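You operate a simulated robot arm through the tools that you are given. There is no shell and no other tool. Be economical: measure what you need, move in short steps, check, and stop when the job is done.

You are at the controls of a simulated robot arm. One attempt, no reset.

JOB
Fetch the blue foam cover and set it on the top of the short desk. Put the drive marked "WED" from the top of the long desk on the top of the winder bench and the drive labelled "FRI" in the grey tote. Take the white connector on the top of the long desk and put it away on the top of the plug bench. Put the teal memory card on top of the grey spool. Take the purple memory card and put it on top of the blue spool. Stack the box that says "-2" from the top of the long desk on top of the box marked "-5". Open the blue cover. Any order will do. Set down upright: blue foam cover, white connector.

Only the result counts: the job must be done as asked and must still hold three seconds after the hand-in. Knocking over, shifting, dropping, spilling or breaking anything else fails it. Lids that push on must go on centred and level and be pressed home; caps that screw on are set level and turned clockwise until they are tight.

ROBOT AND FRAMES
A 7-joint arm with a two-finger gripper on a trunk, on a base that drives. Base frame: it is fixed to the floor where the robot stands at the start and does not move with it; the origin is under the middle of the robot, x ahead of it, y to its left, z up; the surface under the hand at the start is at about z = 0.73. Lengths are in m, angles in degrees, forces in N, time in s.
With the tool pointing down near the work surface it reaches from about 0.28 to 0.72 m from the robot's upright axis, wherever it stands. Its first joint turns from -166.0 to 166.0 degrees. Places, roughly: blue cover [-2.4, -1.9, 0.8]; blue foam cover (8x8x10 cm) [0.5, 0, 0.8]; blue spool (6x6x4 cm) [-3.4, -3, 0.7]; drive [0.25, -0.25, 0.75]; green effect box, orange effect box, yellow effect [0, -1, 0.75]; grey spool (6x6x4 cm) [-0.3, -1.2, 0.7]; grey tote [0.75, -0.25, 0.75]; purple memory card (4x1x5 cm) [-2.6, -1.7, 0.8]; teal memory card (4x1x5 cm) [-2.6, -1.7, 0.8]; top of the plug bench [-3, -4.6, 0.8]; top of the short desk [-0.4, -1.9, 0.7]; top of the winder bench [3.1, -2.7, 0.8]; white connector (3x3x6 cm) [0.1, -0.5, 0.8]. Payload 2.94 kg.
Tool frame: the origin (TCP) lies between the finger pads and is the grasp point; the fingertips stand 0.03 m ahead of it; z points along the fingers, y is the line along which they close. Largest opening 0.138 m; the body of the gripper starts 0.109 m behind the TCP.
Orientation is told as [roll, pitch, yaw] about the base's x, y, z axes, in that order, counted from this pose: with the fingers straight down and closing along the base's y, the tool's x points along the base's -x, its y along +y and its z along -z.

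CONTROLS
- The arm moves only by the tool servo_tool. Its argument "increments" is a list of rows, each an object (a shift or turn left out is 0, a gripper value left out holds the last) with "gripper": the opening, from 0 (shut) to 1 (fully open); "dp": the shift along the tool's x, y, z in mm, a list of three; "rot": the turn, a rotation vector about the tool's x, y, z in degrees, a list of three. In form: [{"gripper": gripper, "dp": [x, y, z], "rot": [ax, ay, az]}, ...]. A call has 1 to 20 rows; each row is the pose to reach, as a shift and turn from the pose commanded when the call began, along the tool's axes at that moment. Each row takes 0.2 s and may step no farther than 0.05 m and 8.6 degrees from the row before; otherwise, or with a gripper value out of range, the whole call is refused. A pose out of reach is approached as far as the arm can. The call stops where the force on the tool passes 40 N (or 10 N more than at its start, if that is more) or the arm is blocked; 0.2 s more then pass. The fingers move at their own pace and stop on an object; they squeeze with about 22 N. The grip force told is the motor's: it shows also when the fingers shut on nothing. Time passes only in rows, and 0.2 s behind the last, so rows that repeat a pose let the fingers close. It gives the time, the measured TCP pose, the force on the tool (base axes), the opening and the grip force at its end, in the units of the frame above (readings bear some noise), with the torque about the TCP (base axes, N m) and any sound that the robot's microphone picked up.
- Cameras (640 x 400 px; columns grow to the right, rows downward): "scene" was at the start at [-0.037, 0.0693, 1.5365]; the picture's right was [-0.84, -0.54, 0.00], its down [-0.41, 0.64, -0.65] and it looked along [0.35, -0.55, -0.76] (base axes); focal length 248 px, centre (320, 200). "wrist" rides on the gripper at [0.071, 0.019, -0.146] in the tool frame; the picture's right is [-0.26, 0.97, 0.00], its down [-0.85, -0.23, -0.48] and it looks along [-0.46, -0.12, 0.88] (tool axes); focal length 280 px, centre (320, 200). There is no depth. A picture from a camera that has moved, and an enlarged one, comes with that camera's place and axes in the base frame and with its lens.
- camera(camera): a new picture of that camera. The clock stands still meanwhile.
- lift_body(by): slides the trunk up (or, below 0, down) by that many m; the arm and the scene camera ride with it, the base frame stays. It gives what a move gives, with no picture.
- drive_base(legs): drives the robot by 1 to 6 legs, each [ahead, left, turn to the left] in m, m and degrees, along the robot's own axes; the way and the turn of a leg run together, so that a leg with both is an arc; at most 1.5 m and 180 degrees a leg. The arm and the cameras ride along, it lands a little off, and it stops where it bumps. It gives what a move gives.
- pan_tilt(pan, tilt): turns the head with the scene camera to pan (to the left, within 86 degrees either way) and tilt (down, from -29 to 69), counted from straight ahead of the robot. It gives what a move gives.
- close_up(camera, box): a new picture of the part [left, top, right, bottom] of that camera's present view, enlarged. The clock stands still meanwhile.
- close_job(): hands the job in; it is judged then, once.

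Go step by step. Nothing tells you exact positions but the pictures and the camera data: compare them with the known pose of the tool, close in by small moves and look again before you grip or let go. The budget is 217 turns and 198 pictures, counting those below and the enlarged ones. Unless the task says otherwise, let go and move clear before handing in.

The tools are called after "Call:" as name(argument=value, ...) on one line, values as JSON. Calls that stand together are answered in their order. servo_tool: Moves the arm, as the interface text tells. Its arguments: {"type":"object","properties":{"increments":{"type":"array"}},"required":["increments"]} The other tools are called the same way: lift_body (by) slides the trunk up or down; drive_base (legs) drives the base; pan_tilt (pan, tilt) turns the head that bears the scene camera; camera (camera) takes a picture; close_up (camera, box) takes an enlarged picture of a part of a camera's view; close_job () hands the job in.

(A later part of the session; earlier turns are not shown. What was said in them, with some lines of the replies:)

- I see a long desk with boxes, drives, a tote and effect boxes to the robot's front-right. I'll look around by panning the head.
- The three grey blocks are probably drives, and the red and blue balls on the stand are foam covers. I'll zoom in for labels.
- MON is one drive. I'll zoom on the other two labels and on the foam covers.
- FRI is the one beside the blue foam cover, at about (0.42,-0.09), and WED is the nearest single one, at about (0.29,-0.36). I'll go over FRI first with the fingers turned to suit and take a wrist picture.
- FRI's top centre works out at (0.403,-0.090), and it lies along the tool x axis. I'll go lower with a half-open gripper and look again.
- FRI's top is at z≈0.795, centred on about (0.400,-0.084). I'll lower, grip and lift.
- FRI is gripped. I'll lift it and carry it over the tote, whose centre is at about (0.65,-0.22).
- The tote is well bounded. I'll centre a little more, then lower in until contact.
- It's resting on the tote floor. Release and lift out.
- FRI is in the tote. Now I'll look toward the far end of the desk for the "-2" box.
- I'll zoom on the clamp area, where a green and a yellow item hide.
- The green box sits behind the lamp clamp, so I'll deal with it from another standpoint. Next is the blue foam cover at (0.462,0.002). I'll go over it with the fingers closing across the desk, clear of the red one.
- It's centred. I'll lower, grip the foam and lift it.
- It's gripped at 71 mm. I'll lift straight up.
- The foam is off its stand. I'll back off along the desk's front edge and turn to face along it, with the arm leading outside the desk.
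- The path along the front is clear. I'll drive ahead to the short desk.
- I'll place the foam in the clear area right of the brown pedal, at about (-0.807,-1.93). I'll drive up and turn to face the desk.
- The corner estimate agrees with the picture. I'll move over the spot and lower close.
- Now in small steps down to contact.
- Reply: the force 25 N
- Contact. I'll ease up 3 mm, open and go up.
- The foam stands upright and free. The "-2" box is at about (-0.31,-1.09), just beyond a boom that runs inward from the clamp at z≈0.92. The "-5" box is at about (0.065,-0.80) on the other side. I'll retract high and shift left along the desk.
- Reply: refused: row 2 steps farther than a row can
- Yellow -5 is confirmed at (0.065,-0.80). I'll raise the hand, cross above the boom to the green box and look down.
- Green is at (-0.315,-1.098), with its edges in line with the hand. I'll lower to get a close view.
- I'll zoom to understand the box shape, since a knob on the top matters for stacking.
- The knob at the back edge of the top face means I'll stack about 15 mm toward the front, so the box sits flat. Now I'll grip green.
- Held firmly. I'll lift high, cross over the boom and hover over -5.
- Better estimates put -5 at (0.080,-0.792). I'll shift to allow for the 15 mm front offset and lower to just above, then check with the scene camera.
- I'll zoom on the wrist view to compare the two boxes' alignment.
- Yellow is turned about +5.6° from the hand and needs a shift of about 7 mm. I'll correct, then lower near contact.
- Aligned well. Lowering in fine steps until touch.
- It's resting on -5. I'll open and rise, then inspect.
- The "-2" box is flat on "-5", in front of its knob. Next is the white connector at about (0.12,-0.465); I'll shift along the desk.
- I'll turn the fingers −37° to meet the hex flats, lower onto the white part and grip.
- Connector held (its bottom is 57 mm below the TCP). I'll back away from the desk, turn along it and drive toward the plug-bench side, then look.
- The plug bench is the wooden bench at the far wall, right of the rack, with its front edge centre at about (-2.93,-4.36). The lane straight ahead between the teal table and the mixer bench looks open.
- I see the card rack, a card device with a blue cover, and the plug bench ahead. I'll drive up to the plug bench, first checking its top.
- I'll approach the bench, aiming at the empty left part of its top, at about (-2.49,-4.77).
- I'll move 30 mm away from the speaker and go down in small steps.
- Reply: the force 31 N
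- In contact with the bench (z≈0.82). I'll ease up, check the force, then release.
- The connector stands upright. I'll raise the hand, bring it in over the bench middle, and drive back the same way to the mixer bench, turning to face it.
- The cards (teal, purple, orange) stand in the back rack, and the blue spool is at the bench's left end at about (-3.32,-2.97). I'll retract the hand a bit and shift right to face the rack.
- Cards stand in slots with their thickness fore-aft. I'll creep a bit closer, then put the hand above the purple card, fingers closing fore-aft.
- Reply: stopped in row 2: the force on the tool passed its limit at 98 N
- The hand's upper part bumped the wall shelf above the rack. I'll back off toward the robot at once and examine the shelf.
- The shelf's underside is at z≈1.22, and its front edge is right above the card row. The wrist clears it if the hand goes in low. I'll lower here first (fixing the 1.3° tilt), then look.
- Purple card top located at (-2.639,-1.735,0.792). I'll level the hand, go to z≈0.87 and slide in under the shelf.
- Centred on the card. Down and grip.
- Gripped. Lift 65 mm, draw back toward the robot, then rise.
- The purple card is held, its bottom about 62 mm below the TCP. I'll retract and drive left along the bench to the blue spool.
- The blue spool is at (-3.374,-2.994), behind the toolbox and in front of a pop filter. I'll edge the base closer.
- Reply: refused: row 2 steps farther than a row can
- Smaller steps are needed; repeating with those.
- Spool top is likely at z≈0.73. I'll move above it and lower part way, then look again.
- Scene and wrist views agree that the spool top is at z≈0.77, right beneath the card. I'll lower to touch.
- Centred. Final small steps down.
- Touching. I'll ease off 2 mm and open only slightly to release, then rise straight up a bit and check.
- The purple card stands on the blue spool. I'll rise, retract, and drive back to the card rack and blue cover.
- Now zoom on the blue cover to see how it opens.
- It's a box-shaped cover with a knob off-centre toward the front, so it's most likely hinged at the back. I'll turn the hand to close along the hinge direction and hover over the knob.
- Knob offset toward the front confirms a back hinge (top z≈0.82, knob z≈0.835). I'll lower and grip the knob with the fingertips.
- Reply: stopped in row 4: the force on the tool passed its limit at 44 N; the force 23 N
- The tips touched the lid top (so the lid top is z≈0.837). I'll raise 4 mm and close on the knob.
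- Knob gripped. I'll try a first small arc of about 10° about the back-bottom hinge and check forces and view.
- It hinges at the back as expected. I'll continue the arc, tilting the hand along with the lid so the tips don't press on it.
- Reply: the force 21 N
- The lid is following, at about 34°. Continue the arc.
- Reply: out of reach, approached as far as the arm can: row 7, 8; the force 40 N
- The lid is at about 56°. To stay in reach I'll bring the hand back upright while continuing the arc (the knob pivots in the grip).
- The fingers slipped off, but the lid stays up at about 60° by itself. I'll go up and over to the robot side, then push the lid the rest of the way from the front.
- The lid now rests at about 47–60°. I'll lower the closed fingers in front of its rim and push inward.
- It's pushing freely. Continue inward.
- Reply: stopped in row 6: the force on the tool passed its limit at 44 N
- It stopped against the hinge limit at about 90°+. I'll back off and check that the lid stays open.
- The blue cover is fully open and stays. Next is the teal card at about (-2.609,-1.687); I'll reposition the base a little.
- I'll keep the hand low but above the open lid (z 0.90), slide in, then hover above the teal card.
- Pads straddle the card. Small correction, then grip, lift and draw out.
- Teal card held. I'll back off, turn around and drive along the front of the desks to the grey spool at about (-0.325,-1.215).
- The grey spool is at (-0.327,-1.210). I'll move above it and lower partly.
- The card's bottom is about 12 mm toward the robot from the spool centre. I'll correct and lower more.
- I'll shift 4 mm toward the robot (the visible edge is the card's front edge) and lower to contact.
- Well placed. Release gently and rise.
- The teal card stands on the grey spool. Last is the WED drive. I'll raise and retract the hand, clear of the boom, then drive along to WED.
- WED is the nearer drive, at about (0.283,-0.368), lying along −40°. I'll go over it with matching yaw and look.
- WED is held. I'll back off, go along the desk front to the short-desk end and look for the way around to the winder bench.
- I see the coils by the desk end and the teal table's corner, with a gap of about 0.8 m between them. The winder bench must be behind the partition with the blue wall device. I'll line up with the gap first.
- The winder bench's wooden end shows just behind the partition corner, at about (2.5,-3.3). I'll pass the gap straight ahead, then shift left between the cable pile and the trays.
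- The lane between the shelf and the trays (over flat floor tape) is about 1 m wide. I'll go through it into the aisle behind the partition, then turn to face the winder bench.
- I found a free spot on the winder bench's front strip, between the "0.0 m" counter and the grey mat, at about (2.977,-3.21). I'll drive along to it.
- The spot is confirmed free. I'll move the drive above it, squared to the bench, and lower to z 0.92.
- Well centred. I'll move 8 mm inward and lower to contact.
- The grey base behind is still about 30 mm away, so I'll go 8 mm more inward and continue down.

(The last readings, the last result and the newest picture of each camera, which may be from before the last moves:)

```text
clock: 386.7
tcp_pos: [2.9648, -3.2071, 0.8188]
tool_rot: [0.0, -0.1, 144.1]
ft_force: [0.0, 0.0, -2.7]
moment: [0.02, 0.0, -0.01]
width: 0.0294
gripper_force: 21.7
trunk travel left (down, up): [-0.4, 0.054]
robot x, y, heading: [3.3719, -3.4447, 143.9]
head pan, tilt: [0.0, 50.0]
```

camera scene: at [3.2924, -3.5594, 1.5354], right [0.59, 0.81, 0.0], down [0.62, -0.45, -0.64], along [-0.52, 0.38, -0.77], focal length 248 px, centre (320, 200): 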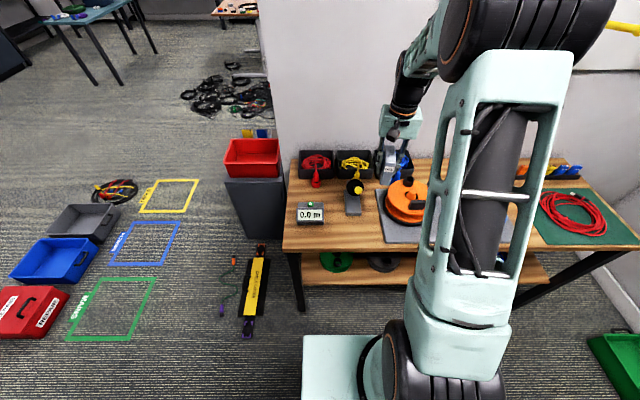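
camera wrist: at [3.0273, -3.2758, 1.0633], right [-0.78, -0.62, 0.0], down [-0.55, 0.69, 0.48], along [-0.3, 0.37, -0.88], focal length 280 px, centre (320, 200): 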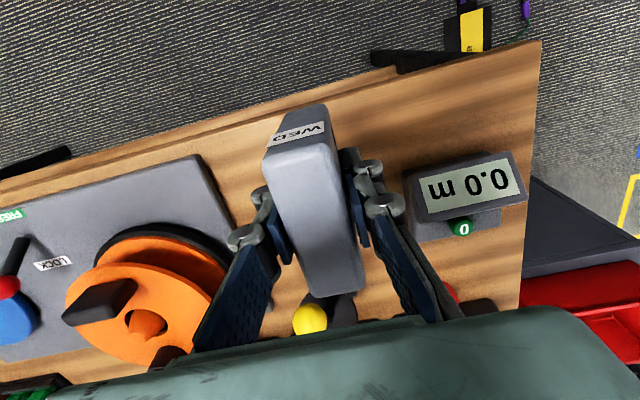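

Call:
servo_tool(increments=[{"dp": [0, 0, 2]}, {"dp": [0, 0, 4]}, {"dp": [0, 0, 4]}])

Call:
servo_tool(increments=[{"dp": [0, 0, 2]}, {"dp": [0, 0, 4]}, {"dp": [0, 0, 4]}])

Call:
close_up(camera="scene", box=[300, 190, 400, 260])

```text
clock: 387.5
tcp_pos: [2.964, -3.2081, 0.8143]
tool_rot: [0.0, 0.0, 143.9]
ft_force: [-1.1, -0.1, -2.2]
moment: [0.01, 0.01, 0.01]
width: 0.0298
gripper_force: 21.8
trunk travel left (down, up): [-0.4, 0.054]
robot x, y, heading: [3.369, -3.4493, 143.9]
head pan, tilt: [0.0, 50.0]
```

```text
clock: 388.3
tcp_pos: [2.9634, -3.2085, 0.8103]
tool_rot: [0.0, -0.1, 143.8]
ft_force: [-0.3, 0.0, -3.2]
moment: [-0.01, 0.01, 0.03]
width: 0.0297
gripper_force: 21.9
trunk travel left (down, up): [-0.4, 0.054]
robot x, y, heading: [3.3695, -3.4479, 143.8]
head pan, tilt: [0.0, 50.0]
```

```text
5.71 times, centred on (350, 225) of scene
camera zoom: at [3.2923, -3.5595, 1.5354], right [0.59, 0.81, 0.0], down [0.62, -0.45, -0.64], along [-0.52, 0.38, -0.77], focal length 1418 px, centre (149, 57)
```

zoom: 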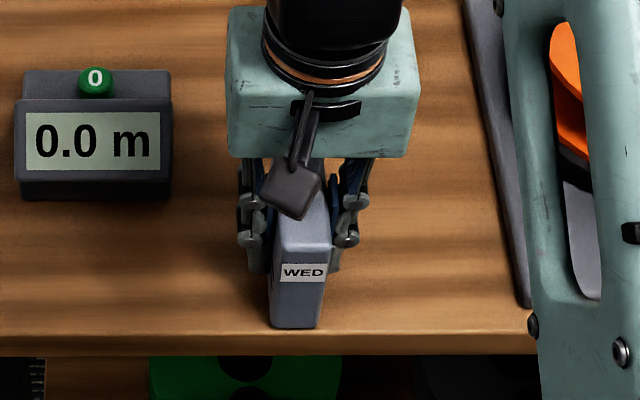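

Bench is lower than I assumed; there's more room behind too. I'll raise 4 mm, move 15 mm inward, and continue down.

Call:
servo_tool(increments=[{"dp": [0, 0, -4]}, {"dp": [-8, 0, -4]}, {"dp": [-15, 0, -4]}, {"dp": [-15, 0, 0]}, {"dp": [-15, 0, 2]}, {"dp": [-15, 0, 2]}])

Call:
servo_tool(increments=[{"dp": [0, 0, 2]}, {"dp": [0, 0, 4]}, {"dp": [0, 0, 5]}, {"dp": [0, 0, 5]}])

Call:
close_up(camera="wrist", box=[200, 80, 460, 330])

```text
clock: 389.7
tcp_pos: [2.9516, -3.1991, 0.8103]
tool_rot: [0.0, -0.2, 143.8]
ft_force: [2.0, 0.3, 8.6]
moment: [-0.21, -0.45, 0.05]
width: 0.0295
gripper_force: 22.3
trunk travel left (down, up): [-0.4, 0.054]
robot x, y, heading: [3.372, -3.4524, 143.8]
head pan, tilt: [0.0, 50.0]
```

```text
clock: 390.7
tcp_pos: [2.9518, -3.1996, 0.8062]
tool_rot: [0.1, -0.3, 144.0]
ft_force: [-1.3, 0.8, 18.2]
moment: [0.07, 0.12, -0.02]
width: 0.0296
gripper_force: 22.4
trunk travel left (down, up): [-0.4, 0.054]
robot x, y, heading: [3.3702, -3.44, 143.6]
head pan, tilt: [0.0, 50.0]
```

```text
1.60 times, centred on (330, 205) of wrist
camera zoom: at [2.9983, -3.2572, 0.9494], right [-0.78, -0.62, 0.0], down [-0.55, 0.69, 0.48], along [-0.3, 0.37, -0.88], focal length 449 px, centre (304, 192)
```

zoom: 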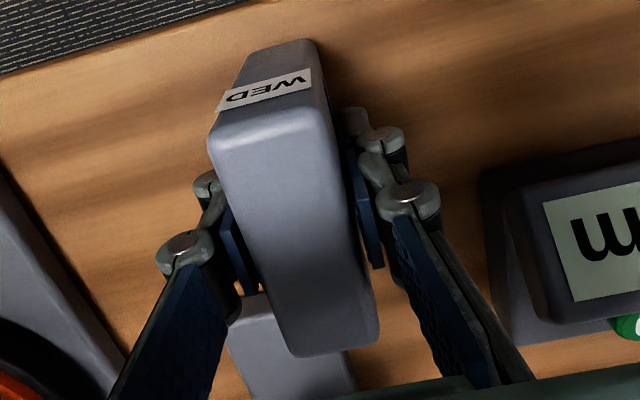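

It's flat on the bench (force up, moments near zero). Ease up and release, then rise.

Call:
servo_tool(increments=[{"dp": [0, 0, -3]}, {"dp": [0, 0, -3], "gripper": 0.4}, {"dp": [0, 0, -3]}, {"dp": [0, 0, -3]}, {"dp": [0, 0, -30]}, {"dp": [0, 0, -75]}, {"dp": [0, 0, -120]}, {"dp": [0, 0, -165]}, {"dp": [0, 0, -210]}, {"dp": [0, 0, -210]}])

Call:
camera(camera="wrist")

Call:
close_up(camera="scene", box=[290, 180, 410, 260])

```text
clock: 392.9
tcp_pos: [2.9514, -3.2016, 1.0114]
tool_rot: [0.0, -0.1, 143.9]
ft_force: [-0.7, -1.0, 0.1]
moment: [-0.01, 0.01, -0.01]
width: 0.0552
gripper_force: 0.0
trunk travel left (down, up): [-0.4, 0.054]
robot x, y, heading: [3.3734, -3.4493, 143.6]
head pan, tilt: [0.0, 50.0]
```

```text
21 pictures are left
camera wrist: at [2.9974, -3.2603, 1.156], right [-0.78, -0.62, 0.0], down [-0.55, 0.69, 0.48], along [-0.3, 0.37, -0.88], focal length 280 px, centre (320, 200)
```

wrist: 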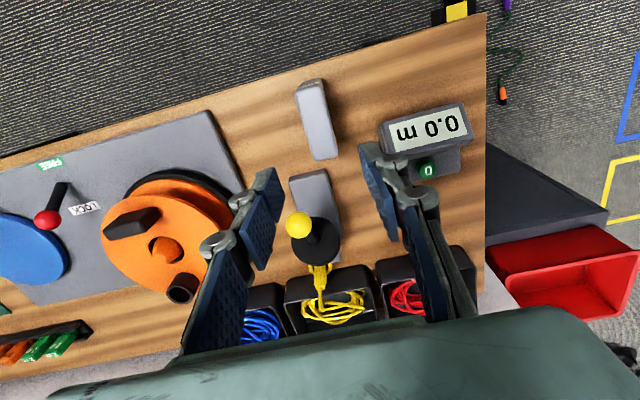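

```text
5.00 times, centred on (350, 220) of scene
camera zoom: at [3.2925, -3.5596, 1.5354], right [0.59, 0.81, 0.0], down [0.62, -0.45, -0.64], along [-0.52, 0.38, -0.77], focal length 1241 px, centre (170, 100)
```

zoom: 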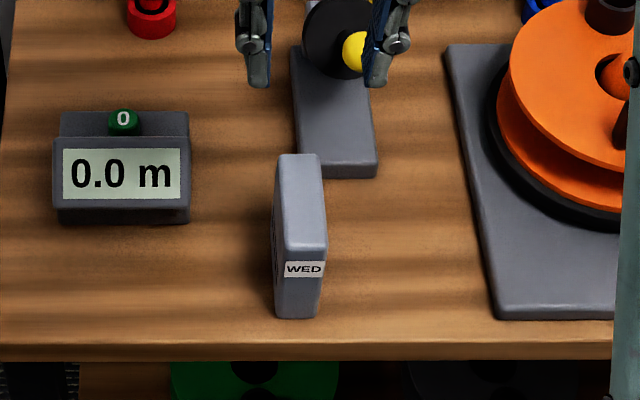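

WED stands free on the winder bench. All eight tasks are done and the hand is clear, so I'm handing in.

Call:
close_job()

```text
The job is handed in.
```

I finished every task on the list and handed the job in; I haven't seen a verdict.

- **Foam cover:** the blue foam cover stands upright on the short desk.
- **Drives:** "WED" is on the winder bench, and "FRI" is in the grey tote.
- **Connector:** the white connector stands upright on the plug bench.
- **Memory cards:** teal stands on the grey spool and purple on the blue spool, both on edge rather than flat.
- **Boxes:** "-2" sits flat on "-5", placed about 15 mm toward the front to clear the knob on top of "-5".
- **Blue cover:** opened to about 90°, where it met its stop, and it stays open.

Reaching for the purple card, the hand bumped the wall shelf above the rack once (98 N peak). The shelf and the items on it looked undisturbed in the pictures afterwards.
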